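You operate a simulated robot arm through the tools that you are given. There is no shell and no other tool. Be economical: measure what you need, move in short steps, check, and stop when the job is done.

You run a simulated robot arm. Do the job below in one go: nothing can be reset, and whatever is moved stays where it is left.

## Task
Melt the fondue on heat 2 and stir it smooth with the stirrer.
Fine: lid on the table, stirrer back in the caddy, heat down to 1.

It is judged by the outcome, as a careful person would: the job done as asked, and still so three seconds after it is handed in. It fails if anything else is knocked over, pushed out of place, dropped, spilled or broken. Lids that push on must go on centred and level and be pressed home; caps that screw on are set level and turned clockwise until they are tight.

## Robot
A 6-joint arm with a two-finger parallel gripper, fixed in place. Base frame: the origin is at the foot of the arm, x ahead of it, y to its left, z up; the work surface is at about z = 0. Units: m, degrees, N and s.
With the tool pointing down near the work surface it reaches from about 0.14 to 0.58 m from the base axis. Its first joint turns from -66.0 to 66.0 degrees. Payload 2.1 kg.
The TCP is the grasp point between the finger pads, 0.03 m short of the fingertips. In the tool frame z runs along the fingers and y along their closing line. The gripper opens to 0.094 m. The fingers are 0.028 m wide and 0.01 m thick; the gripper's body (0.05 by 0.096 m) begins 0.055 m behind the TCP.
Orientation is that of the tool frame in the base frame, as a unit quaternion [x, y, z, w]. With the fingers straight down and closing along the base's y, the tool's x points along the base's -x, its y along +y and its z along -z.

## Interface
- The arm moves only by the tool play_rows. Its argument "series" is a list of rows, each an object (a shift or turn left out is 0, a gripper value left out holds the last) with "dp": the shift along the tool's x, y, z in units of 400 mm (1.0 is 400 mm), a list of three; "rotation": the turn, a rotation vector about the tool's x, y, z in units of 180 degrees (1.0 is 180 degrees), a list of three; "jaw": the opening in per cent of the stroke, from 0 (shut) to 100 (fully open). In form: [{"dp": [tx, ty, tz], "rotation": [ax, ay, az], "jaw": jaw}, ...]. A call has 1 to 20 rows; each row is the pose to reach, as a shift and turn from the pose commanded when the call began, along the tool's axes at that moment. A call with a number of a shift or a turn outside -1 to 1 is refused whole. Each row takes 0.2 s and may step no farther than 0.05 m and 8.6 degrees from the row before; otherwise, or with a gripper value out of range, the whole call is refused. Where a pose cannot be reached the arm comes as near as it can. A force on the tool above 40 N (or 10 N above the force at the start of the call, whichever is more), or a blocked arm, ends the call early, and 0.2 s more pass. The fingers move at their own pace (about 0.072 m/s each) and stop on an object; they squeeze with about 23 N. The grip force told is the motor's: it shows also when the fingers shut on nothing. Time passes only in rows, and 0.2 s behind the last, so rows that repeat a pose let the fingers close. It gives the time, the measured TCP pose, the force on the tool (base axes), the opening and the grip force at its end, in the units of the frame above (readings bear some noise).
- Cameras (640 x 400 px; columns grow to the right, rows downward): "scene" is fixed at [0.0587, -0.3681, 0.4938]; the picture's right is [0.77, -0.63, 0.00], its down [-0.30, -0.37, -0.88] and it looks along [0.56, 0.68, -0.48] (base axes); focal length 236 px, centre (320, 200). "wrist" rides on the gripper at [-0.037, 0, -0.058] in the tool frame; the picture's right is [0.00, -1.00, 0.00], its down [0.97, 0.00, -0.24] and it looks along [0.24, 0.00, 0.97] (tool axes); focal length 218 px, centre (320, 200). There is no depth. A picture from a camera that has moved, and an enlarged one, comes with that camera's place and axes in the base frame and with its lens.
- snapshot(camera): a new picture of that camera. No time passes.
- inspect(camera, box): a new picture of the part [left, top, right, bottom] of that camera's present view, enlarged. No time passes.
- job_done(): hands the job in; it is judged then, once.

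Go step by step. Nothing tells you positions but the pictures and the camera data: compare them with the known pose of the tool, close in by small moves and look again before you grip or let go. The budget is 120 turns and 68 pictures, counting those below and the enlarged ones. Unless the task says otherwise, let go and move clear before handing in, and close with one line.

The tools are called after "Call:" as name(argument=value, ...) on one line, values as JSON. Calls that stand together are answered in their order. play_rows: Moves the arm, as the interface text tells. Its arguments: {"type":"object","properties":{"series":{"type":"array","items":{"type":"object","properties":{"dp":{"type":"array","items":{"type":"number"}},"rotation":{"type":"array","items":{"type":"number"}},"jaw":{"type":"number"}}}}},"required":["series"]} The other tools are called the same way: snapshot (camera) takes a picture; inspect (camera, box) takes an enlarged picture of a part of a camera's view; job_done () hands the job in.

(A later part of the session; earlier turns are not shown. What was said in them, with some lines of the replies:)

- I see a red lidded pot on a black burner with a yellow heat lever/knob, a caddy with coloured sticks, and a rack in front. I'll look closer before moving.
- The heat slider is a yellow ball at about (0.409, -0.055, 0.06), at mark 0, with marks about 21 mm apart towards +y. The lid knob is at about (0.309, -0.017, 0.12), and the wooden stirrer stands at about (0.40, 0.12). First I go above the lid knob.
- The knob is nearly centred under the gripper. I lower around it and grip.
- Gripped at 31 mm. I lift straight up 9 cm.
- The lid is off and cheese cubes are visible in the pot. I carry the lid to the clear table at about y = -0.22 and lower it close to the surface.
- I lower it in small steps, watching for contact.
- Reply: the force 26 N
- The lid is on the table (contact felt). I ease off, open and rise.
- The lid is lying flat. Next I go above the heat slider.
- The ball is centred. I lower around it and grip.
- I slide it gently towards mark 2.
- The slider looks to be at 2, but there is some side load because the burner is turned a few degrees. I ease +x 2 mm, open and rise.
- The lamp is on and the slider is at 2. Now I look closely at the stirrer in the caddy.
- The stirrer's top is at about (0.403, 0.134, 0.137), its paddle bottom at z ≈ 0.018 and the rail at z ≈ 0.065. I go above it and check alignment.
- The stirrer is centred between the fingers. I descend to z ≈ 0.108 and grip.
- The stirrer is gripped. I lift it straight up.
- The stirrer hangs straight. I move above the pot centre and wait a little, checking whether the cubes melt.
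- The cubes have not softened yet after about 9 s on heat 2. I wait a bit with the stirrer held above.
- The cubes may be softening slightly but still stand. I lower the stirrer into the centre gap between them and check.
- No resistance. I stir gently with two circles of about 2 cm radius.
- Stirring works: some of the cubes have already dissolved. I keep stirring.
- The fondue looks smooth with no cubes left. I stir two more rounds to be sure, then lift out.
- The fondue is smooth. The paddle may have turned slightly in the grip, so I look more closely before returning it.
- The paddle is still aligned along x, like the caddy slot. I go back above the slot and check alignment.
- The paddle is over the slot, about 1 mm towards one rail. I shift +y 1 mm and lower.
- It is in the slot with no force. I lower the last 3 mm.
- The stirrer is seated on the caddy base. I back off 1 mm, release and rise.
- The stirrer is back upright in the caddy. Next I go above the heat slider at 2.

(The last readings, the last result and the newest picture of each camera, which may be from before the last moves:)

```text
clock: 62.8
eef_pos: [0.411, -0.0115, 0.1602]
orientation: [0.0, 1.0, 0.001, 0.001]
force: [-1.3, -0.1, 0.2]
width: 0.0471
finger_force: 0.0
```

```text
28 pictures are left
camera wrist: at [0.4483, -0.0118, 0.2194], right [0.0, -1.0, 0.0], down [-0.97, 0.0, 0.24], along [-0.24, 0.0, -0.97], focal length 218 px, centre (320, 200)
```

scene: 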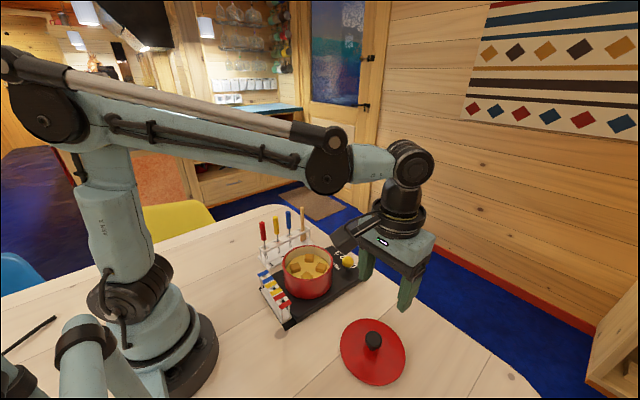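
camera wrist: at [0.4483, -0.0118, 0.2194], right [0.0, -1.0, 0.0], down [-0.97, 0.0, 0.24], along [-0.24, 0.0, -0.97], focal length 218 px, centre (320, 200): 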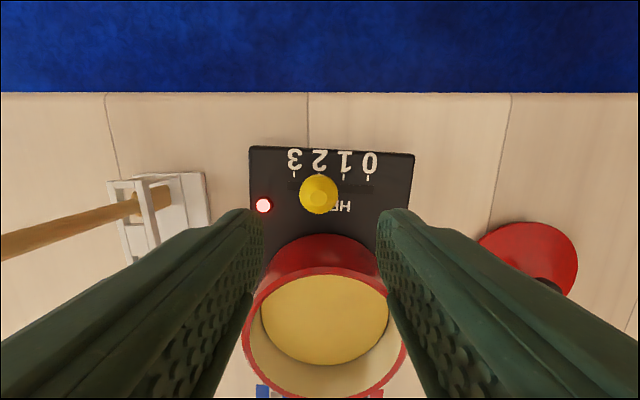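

I descend, grip, slide to 1 (−21.5 mm in y, about 1 mm back in x) and look.

Call:
play_rows(series=[{"dp": [-0.007, 0.002, 0.08]}, {"dp": [-0.007, 0.002, 0.16]}, {"dp": [-0.007, 0.002, 0.24]}, {"dp": [-0.007, 0.002, 0.24], "jaw": 20}, {"dp": [-0.007, 0.002, 0.24]}, {"dp": [-0.007, 0.002, 0.24]}, {"dp": [-0.006, -0.018, 0.24]}, {"dp": [-0.005, -0.036, 0.24]}, {"dp": [-0.004, -0.052, 0.24]}, {"dp": [-0.004, -0.052, 0.24]}])

Call:
snapshot(camera="wrist")

```text
clock: 65.0
eef_pos: [0.4133, -0.0323, 0.0646]
orientation: [0.0, 1.0, 0.001, 0.0]
force: [-7.8, 1.4, 0.3]
width: 0.0296
finger_force: 23.4
```

```text
27 pictures are left
camera wrist: at [0.4496, -0.033, 0.124], right [0.0, -1.0, 0.0], down [-0.97, 0.0, 0.24], along [-0.24, 0.0, -0.97], focal length 218 px, centre (320, 200)
```

wrist: 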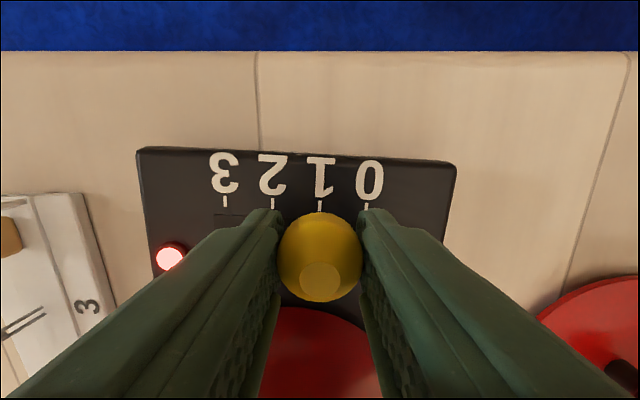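

The ball lines up with tick 1. I relieve the small x load, open and rise.

Call:
play_rows(series=[{"dp": [0.002, 0, 0]}, {"dp": [0.002, 0, 0], "jaw": 50}, {"dp": [0.002, 0, 0]}, {"dp": [0.002, 0, 0]}, {"dp": [0.002, 0, -0.1]}, {"dp": [0.002, 0, -0.22]}, {"dp": [0.002, 0, -0.34]}, {"dp": [0.002, 0, -0.46]}, {"dp": [0.002, 0, -0.46]}])

Call:
snapshot(camera="wrist")

Call:
snapshot(camera="scene")

Call:
inspect(camera="wrist", box=[250, 120, 410, 220])

```text
clock: 67.0
eef_pos: [0.4108, -0.0353, 0.2495]
orientation: [0.0, 1.0, 0.0, 0.001]
force: [0.4, -0.6, 0.1]
width: 0.0468
finger_force: 0.1
```

```text
26 pictures are left
camera wrist: at [0.4476, -0.0349, 0.3078], right [0.0, -1.0, 0.0], down [-0.97, 0.0, 0.24], along [-0.24, 0.0, -0.97], focal length 218 px, centre (320, 200)
```

wrist: 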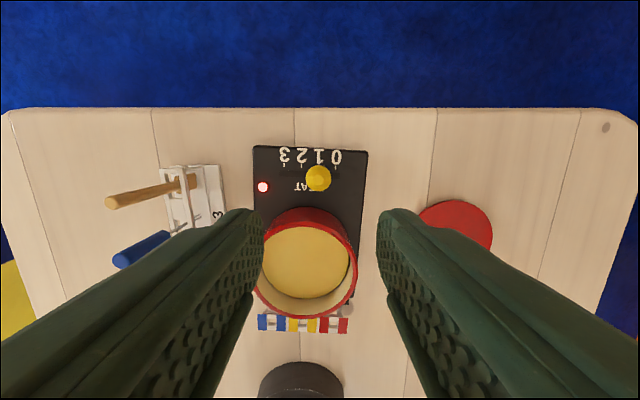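

```text
25 pictures are left
```

scene: 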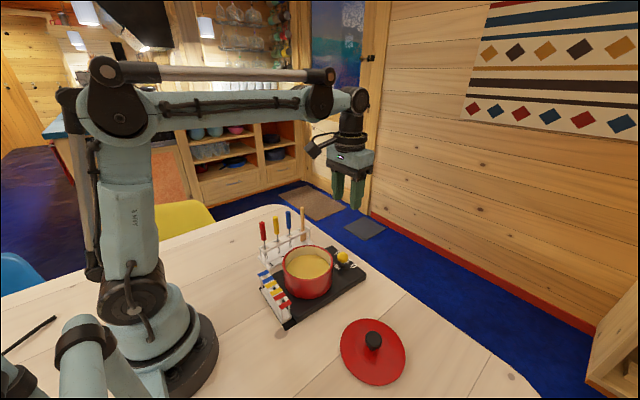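

```text
4.00 times, centred on (330, 170) of wrist
camera zoom: at [0.4476, -0.0349, 0.3078], right [0.0, -1.0, 0.0], down [-0.97, 0.0, 0.24], along [-0.24, 0.0, -0.97], focal length 873 px, centre (280, 320)
```

zoom: 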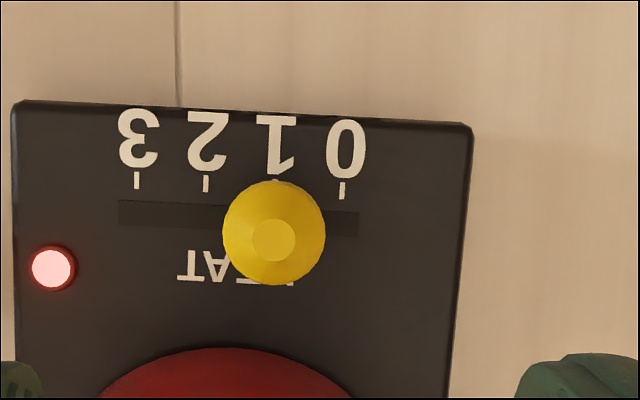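

The slider is at 1, the fondue is smooth, the stirrer is in the caddy, the lid is flat on the table and the arm is clear, so I hand in.

Call:
job_done()

```text
The job is handed in.
```

The fondue was melted on heat 2 and stirred smooth; the lid is on the table, the stirrer is back in the caddy, and the heat is down to 1.
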